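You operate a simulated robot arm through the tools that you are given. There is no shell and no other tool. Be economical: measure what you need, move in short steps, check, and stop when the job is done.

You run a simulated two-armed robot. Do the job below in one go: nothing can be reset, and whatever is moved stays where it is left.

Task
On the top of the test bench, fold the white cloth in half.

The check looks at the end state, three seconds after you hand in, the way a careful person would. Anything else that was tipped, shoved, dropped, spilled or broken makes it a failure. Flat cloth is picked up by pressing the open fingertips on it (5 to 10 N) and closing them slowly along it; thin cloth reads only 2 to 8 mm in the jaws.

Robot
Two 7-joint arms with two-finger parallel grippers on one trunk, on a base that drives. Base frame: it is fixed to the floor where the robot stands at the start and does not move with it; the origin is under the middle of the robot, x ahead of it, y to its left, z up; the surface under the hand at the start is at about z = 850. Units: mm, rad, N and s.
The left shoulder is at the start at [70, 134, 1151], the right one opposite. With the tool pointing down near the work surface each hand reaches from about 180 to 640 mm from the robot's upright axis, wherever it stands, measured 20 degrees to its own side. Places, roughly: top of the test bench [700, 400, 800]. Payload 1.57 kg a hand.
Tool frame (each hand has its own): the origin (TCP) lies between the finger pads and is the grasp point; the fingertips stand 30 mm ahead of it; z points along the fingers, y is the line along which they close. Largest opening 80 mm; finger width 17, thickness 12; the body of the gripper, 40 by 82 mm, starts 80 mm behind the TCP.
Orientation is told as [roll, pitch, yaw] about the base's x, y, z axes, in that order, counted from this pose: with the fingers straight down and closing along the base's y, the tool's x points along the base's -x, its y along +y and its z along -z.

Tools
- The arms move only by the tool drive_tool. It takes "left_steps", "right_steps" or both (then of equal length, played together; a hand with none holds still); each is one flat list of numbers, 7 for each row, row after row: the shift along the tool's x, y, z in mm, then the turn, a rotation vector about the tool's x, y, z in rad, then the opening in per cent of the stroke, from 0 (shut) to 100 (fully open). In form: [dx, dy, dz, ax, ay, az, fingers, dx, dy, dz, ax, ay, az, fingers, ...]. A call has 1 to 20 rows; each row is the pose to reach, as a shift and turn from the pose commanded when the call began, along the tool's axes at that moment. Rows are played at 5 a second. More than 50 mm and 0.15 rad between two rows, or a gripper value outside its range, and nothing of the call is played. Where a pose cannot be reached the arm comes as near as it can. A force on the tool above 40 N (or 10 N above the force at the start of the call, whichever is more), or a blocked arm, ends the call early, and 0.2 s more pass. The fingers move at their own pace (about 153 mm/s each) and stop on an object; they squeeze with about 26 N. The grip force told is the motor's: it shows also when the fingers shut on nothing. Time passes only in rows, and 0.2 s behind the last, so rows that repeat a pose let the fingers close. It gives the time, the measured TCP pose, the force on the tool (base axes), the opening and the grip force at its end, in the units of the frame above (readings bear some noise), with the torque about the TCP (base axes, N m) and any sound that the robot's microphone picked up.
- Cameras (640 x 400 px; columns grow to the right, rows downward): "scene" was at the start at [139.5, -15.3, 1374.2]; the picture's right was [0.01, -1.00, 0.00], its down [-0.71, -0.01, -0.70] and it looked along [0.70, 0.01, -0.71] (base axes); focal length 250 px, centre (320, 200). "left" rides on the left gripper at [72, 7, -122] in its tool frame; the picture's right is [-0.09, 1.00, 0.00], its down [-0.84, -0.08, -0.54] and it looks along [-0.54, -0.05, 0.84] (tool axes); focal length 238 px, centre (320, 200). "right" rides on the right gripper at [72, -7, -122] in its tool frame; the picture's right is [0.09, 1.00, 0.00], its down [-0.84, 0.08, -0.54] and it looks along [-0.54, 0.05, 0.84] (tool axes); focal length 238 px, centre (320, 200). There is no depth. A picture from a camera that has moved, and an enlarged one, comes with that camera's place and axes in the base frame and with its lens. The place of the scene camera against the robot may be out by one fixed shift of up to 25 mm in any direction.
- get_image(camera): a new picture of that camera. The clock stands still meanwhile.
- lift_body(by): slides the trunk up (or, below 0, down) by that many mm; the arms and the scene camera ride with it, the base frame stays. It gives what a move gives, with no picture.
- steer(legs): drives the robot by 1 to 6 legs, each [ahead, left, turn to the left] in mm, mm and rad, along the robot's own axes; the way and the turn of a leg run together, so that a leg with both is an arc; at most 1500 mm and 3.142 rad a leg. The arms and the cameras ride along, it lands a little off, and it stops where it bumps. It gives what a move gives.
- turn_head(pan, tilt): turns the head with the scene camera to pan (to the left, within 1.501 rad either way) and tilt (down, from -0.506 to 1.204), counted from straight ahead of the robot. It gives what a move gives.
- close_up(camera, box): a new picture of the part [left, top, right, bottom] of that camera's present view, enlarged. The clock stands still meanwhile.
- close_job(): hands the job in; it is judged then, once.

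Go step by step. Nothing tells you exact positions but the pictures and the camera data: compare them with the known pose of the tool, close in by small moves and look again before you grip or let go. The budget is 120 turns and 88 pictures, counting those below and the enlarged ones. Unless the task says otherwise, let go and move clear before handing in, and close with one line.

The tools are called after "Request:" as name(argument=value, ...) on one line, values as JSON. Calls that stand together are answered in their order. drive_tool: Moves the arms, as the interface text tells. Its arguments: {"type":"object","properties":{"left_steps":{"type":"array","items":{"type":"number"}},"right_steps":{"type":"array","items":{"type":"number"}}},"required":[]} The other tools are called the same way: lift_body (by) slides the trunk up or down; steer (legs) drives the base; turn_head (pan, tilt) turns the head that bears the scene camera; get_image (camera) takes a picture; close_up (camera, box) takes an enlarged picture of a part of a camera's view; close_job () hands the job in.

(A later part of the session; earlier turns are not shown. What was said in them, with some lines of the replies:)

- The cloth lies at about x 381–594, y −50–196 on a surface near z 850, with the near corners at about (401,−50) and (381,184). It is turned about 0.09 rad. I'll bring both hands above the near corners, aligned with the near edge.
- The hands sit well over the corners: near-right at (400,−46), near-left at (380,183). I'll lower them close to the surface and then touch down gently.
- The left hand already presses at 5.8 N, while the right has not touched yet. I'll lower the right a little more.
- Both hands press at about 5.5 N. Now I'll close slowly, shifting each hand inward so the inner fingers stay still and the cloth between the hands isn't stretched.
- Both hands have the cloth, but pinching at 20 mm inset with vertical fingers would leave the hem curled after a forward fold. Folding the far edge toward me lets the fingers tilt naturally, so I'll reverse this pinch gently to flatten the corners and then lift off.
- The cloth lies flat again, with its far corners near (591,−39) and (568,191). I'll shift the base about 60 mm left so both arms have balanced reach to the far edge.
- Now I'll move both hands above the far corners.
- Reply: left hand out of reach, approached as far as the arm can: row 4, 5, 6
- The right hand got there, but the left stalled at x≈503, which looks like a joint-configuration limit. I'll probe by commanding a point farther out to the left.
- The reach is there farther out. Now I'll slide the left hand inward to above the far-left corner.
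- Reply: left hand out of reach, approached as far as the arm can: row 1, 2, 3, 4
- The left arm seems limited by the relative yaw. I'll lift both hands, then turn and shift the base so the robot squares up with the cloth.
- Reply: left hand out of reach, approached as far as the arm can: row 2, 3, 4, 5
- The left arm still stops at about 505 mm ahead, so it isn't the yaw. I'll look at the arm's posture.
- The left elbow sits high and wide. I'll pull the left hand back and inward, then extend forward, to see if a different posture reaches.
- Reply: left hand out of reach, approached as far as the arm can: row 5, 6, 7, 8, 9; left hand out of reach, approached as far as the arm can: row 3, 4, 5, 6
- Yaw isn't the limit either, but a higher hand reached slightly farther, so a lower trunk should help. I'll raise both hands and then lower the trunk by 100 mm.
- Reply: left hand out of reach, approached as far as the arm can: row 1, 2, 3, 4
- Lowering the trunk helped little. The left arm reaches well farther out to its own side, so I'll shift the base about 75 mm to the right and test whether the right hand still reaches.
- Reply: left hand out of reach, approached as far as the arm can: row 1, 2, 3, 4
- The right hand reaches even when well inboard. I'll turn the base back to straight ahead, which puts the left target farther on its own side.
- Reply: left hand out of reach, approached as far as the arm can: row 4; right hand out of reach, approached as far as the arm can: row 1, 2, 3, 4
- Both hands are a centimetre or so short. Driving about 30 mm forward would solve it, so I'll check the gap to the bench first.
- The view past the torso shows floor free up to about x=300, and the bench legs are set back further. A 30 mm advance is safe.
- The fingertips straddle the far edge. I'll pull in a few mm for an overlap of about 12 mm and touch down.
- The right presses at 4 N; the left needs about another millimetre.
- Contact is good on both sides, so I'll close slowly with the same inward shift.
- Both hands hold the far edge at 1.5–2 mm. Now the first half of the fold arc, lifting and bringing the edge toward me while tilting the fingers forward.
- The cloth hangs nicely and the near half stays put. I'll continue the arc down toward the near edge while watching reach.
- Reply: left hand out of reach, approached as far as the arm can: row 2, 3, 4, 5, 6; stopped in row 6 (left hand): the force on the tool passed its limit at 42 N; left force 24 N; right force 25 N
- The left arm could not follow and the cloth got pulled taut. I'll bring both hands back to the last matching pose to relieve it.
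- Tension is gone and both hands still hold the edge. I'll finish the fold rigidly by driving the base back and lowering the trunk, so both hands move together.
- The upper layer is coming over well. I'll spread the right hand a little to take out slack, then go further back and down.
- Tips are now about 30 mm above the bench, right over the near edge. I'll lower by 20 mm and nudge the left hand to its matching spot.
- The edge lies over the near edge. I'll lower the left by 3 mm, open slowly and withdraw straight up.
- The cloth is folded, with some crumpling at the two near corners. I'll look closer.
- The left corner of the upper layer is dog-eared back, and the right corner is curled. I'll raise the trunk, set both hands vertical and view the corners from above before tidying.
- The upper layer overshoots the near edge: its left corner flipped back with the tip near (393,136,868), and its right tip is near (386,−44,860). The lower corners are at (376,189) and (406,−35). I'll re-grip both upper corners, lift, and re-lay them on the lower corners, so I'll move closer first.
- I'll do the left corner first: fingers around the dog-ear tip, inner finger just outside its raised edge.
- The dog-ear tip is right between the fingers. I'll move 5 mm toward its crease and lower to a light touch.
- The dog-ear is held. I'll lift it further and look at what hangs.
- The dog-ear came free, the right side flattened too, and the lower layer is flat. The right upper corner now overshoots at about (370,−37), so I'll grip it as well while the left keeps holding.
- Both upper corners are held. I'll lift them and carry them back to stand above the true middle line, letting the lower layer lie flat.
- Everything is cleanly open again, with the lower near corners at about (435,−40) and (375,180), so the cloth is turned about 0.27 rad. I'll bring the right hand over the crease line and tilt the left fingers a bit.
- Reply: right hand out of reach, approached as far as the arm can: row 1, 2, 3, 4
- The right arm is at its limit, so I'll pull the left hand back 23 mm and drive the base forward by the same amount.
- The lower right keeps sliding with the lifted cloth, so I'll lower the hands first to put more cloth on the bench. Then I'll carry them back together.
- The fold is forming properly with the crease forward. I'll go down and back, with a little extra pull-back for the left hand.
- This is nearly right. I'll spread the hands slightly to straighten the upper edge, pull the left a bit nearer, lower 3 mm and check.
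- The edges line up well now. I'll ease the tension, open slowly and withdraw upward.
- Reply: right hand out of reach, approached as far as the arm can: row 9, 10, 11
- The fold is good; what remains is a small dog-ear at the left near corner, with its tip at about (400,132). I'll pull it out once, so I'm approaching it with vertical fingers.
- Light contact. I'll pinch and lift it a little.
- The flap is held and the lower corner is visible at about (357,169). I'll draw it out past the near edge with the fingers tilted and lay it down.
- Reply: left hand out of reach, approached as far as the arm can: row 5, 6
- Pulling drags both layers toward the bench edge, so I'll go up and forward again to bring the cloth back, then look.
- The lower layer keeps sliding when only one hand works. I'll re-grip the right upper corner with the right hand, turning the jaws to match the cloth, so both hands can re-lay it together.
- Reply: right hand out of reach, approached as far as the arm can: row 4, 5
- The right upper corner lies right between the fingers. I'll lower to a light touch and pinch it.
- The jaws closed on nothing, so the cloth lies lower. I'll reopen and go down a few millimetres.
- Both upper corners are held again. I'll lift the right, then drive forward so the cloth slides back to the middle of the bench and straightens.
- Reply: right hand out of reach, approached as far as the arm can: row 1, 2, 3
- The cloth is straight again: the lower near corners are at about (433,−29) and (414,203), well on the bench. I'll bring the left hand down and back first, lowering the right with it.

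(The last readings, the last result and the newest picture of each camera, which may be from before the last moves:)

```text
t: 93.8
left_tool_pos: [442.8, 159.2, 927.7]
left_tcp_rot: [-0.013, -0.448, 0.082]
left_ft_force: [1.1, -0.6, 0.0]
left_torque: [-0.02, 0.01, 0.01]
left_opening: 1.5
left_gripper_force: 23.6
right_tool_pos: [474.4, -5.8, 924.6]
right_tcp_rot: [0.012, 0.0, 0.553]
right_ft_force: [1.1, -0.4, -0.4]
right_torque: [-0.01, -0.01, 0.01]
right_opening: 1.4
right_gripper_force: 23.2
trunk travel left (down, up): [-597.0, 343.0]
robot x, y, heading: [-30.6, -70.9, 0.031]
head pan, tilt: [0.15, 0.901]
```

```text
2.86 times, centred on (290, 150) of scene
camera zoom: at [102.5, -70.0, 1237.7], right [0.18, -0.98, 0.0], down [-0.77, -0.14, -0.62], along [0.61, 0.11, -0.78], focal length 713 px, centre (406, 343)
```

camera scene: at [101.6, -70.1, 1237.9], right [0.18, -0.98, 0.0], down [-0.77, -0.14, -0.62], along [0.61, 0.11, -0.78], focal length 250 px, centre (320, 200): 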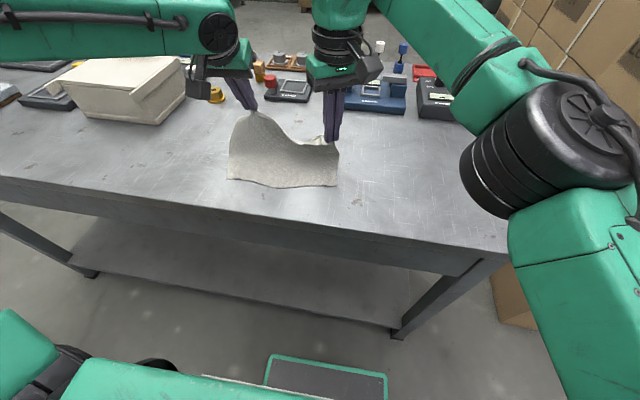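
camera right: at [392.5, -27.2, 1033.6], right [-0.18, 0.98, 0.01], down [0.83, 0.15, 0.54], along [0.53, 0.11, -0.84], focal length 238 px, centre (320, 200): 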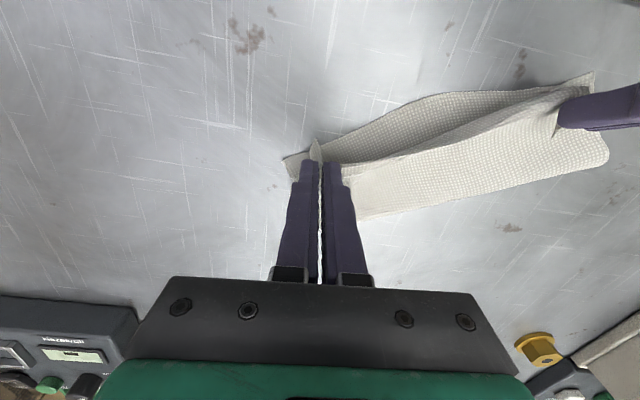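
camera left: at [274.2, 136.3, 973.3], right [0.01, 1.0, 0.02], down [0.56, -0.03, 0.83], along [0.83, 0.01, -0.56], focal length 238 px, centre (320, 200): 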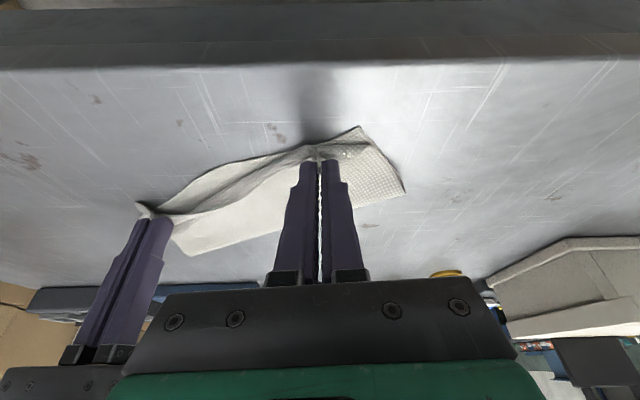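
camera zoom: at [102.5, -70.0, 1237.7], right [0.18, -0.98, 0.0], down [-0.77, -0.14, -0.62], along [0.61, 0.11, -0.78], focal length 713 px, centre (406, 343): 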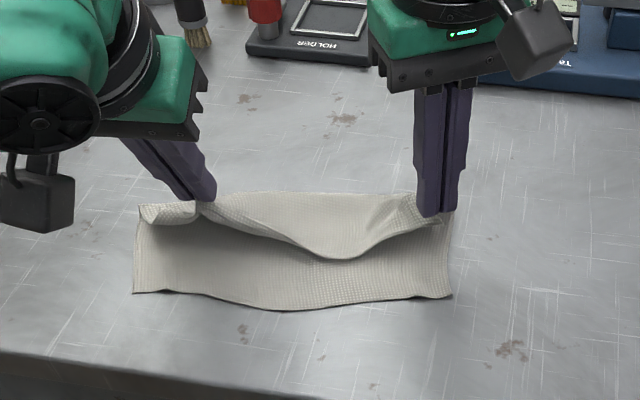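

This looks excellent: the lower layer is flat and the upper edge hangs over it. I'll finish with down 20, back 32, and the left a bit farther and outward.

Request:
lift_body(by=-18)

Request:
steer(legs=[[-32, -3, 0]])

Request:
drive_tool(left_steps=[6, 4, -2, 0, 0, 0, 0, 12, 8, -4, 0, 0, 0, 0, 13.5, 8, -0.5, 0, 0, 0, 0])

Request:
lift_body(by=-14)

Request:
close_up(camera="scene", box=[180, 80, 400, 220])

```text
t: 94.5
left_tool_pos: [442.1, 158.2, 911.1]
left_tcp_rot: [-0.013, -0.449, 0.081]
left_ft_force: [-0.2, 0.4, 0.2]
left_torque: [0.04, -0.01, -0.01]
left_opening: 1.9
left_gripper_force: 23.6
right_tool_pos: [474.3, -6.1, 905.8]
right_tcp_rot: [0.01, -0.002, 0.555]
right_ft_force: [0.7, -0.1, -0.4]
right_torque: [0.0, -0.01, -0.03]
right_opening: 1.4
right_gripper_force: 22.7
trunk travel left (down, up): [-579.0, 361.0]
robot x, y, heading: [-29.5, -68.3, 0.026]
head pan, tilt: [0.15, 0.901]
```

```text
t: 95.3
left_tool_pos: [411.0, 154.6, 910.9]
left_tcp_rot: [-0.012, -0.448, 0.081]
left_ft_force: [0.9, 0.0, 0.5]
left_torque: [0.03, 0.05, -0.05]
left_opening: 1.8
left_gripper_force: 23.7
right_tool_pos: [443.8, -10.7, 905.4]
right_tcp_rot: [0.014, 0.0, 0.553]
right_ft_force: [0.1, -0.3, 0.7]
right_torque: [-0.01, -0.02, 0.05]
right_opening: 1.1
right_gripper_force: 23.5
trunk travel left (down, up): [-579.0, 361.0]
robot x, y, heading: [-62.1, -74.1, 0.035]
head pan, tilt: [0.15, 0.901]
```

```text
t: 96.1
left_tool_pos: [396.9, 162.7, 904.7]
left_tcp_rot: [-0.012, -0.449, 0.082]
left_ft_force: [0.1, 0.3, 0.0]
left_torque: [-0.02, -0.02, 0.01]
left_opening: 1.9
left_gripper_force: 23.6
right_tool_pos: [442.7, -10.8, 906.5]
right_tcp_rot: [0.011, -0.002, 0.554]
right_ft_force: [-0.4, 1.1, 0.2]
right_torque: [0.0, 0.0, -0.01]
right_opening: 1.4
right_gripper_force: 23.3
trunk travel left (down, up): [-579.0, 361.0]
robot x, y, heading: [-61.6, -71.7, 0.031]
head pan, tilt: [0.15, 0.901]
```

```text
t: 96.7
left_tool_pos: [396.8, 162.9, 890.9]
left_tcp_rot: [-0.013, -0.447, 0.082]
left_ft_force: [-0.6, -0.1, 0.3]
left_torque: [-0.01, -0.01, 0.01]
left_opening: 1.7
left_gripper_force: 23.2
right_tool_pos: [443.5, -9.3, 892.6]
right_tcp_rot: [0.014, 0.0, 0.554]
right_ft_force: [0.1, 0.2, 0.1]
right_torque: [0.03, 0.01, 0.03]
right_opening: 1.6
right_gripper_force: 23.4
trunk travel left (down, up): [-565.0, 375.0]
robot x, y, heading: [-63.7, -75.3, 0.028]
head pan, tilt: [0.15, 0.901]
```

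```text
2.86 times, centred on (290, 150) of scene
camera zoom: at [71.2, -73.9, 1205.7], right [0.18, -0.98, 0.0], down [-0.77, -0.14, -0.62], along [0.61, 0.11, -0.78], focal length 713 px, centre (406, 343)
```

zoom: 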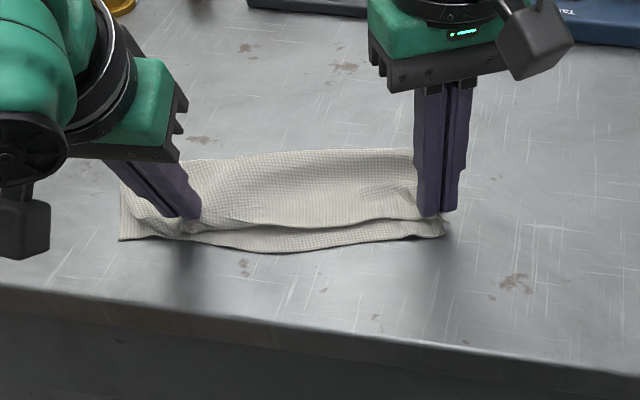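

The upper edge sits about 12 mm short. I'll move back 9 mm more, the left a touch extra, then lower 4 mm, open and withdraw.

Request:
steer(legs=[[-9, 0, 0]])

Request:
drive_tool(left_steps=[4.5, 1, -2, 0, 0, 0, 0, 6.5, 1, 0, 0, 0, 0, 0, 6.5, 1, 0, 0, 0, 0, 5, 6.5, 1, 0, 0, 0, 0, 10, 6.5, 1, 0, 0, 0, 0, 16, 6.5, 1, 0, 0, 0, 0, 22, 6.5, 1, 0, 0, 0, 0, 28, 4.5, 1, -5, 0, 0, 0, 28, 2, 1, -11, 0, 0, 0, 28, -3, 1, -23, 0, 0, 0, 28, -13, 1, -46, 0, 0, 0, 28, -29, 1, -83, 0, 0, 0, 28], right_steps=[0, 0, 2, 0, 0, 0, 0, 0, 0, 4, 0, 0, 0, 0, 0, 0, 4, 0, 0, 0, 5, 0, 0, 4, 0, 0, 0, 10, 0, 0, 4, 0, 0, 0, 16, 0, 0, 4, 0, 0, 0, 22, 0, 0, 4, 0, 0, 0, 28, 0, 0, -2, 0, 0, 0, 28, 0, 0, -10, 0, 0, 0, 28, 0, 0, -22, 0, 0, 0, 28, 0, 0, -45, 0, 0, 0, 28, 0, 0, -80, 0, 0, 0, 28])

Request:
close_up(camera="scene", box=[180, 80, 400, 220])

```text
t: 97.5
left_tool_pos: [388.4, 162.8, 891.2]
left_tcp_rot: [-0.013, -0.448, 0.082]
left_ft_force: [0.6, 0.5, 0.1]
left_torque: [0.03, -0.04, -0.01]
left_opening: 2.0
left_gripper_force: 23.2
right_tool_pos: [434.6, -9.1, 892.3]
right_tcp_rot: [0.013, 0.002, 0.555]
right_ft_force: [1.2, 0.6, -0.3]
right_torque: [-0.05, 0.04, -0.03]
right_opening: 1.5
right_gripper_force: 23.4
trunk travel left (down, up): [-565.0, 375.0]
robot x, y, heading: [-69.9, -74.8, 0.033]
head pan, tilt: [0.15, 0.901]
```

```text
t: 100.1
left_tool_pos: [378.4, 163.2, 976.5]
left_tcp_rot: [-0.011, -0.45, 0.082]
left_ft_force: [0.3, 0.1, 0.4]
left_torque: [0.02, 0.0, -0.01]
left_opening: 22.3
left_gripper_force: 0.1
right_tool_pos: [433.1, -15.2, 935.4]
right_tcp_rot: [0.013, -0.002, 0.551]
right_ft_force: [0.9, -0.2, 0.6]
right_torque: [-0.02, -0.01, -0.01]
right_opening: 22.5
right_gripper_force: 0.0
right hand out of reach, approached as far as the arm can: row 11, 12
trunk travel left (down, up): [-565.0, 375.0]
robot x, y, heading: [-73.7, -75.9, 0.028]
head pan, tilt: [0.15, 0.901]
```

```text
2.86 times, centred on (290, 150) of scene
camera zoom: at [62.0, -74.8, 1205.7], right [0.18, -0.98, 0.0], down [-0.77, -0.14, -0.62], along [0.61, 0.11, -0.78], focal length 713 px, centre (406, 343)
```

zoom: 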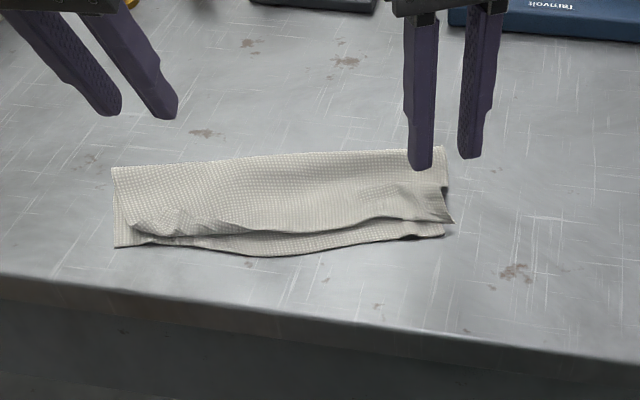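

The cloth is folded with its edges within 10–15 mm. One check from the left camera.

Request:
close_up(camera="left", box=[80, 20, 420, 220])

```text
1.88 times, centred on (250, 120) of left
camera zoom: at [261.3, 161.0, 1056.2], right [0.01, 1.0, 0.03], down [0.52, -0.03, 0.85], along [0.85, 0.01, -0.52], focal length 449 px, centre (452, 351)
```

zoom: 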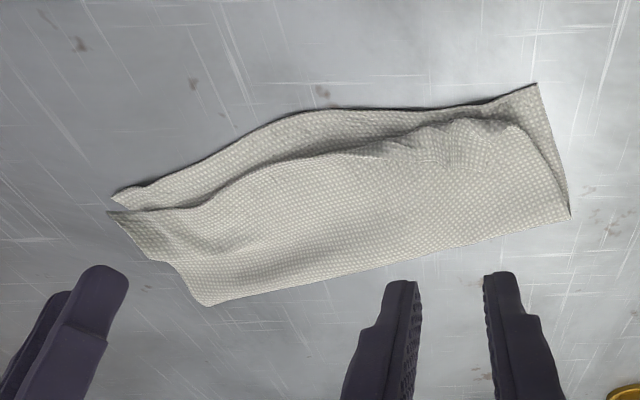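

The fold is clean, with no dog-ear left and nothing else disturbed. I'll move the hands well clear and hand in.

Request:
lift_body(by=120)

Request:
get_image(camera="scene")

```text
t: 101.6
left_tool_pos: [378.4, 163.0, 1097.4]
left_tcp_rot: [-0.012, -0.448, 0.082]
left_ft_force: [0.3, -0.2, 0.0]
left_torque: [-0.03, 0.01, -0.03]
left_opening: 22.7
left_gripper_force: 0.0
right_tool_pos: [432.1, -14.2, 1056.3]
right_tcp_rot: [0.013, -0.002, 0.552]
right_ft_force: [-0.5, -1.0, 0.2]
right_torque: [0.01, -0.01, 0.02]
right_opening: 22.1
right_gripper_force: 0.2
trunk travel left (down, up): [-685.0, 255.0]
robot x, y, heading: [-71.7, -75.6, 0.027]
head pan, tilt: [0.15, 0.901]
```

```text
3 pictures are left
camera scene: at [62.4, -74.2, 1325.7], right [0.18, -0.98, 0.0], down [-0.77, -0.14, -0.62], along [0.61, 0.11, -0.78], focal length 250 px, centre (320, 200)
```

scene: 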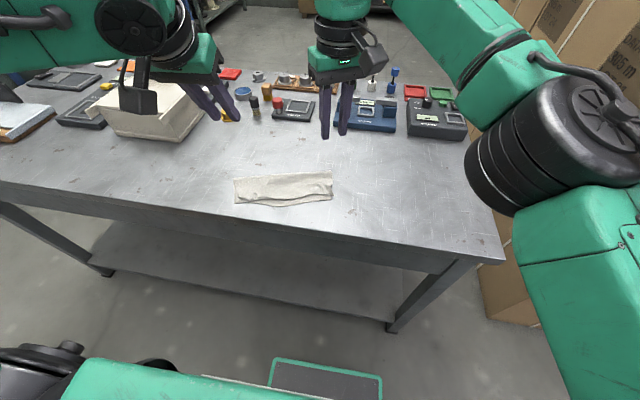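

The cloth lies folded in half on the bench, the other objects look undisturbed and both hands are clear, so I'm handing in.

Request:
close_job()

```text
The job is handed in.
```

The white cloth is folded in half on the bench top. The upper edge sits about 10–20 mm short of the lower one, with slight waviness. Both hands are open and clear, and nothing else looks moved.
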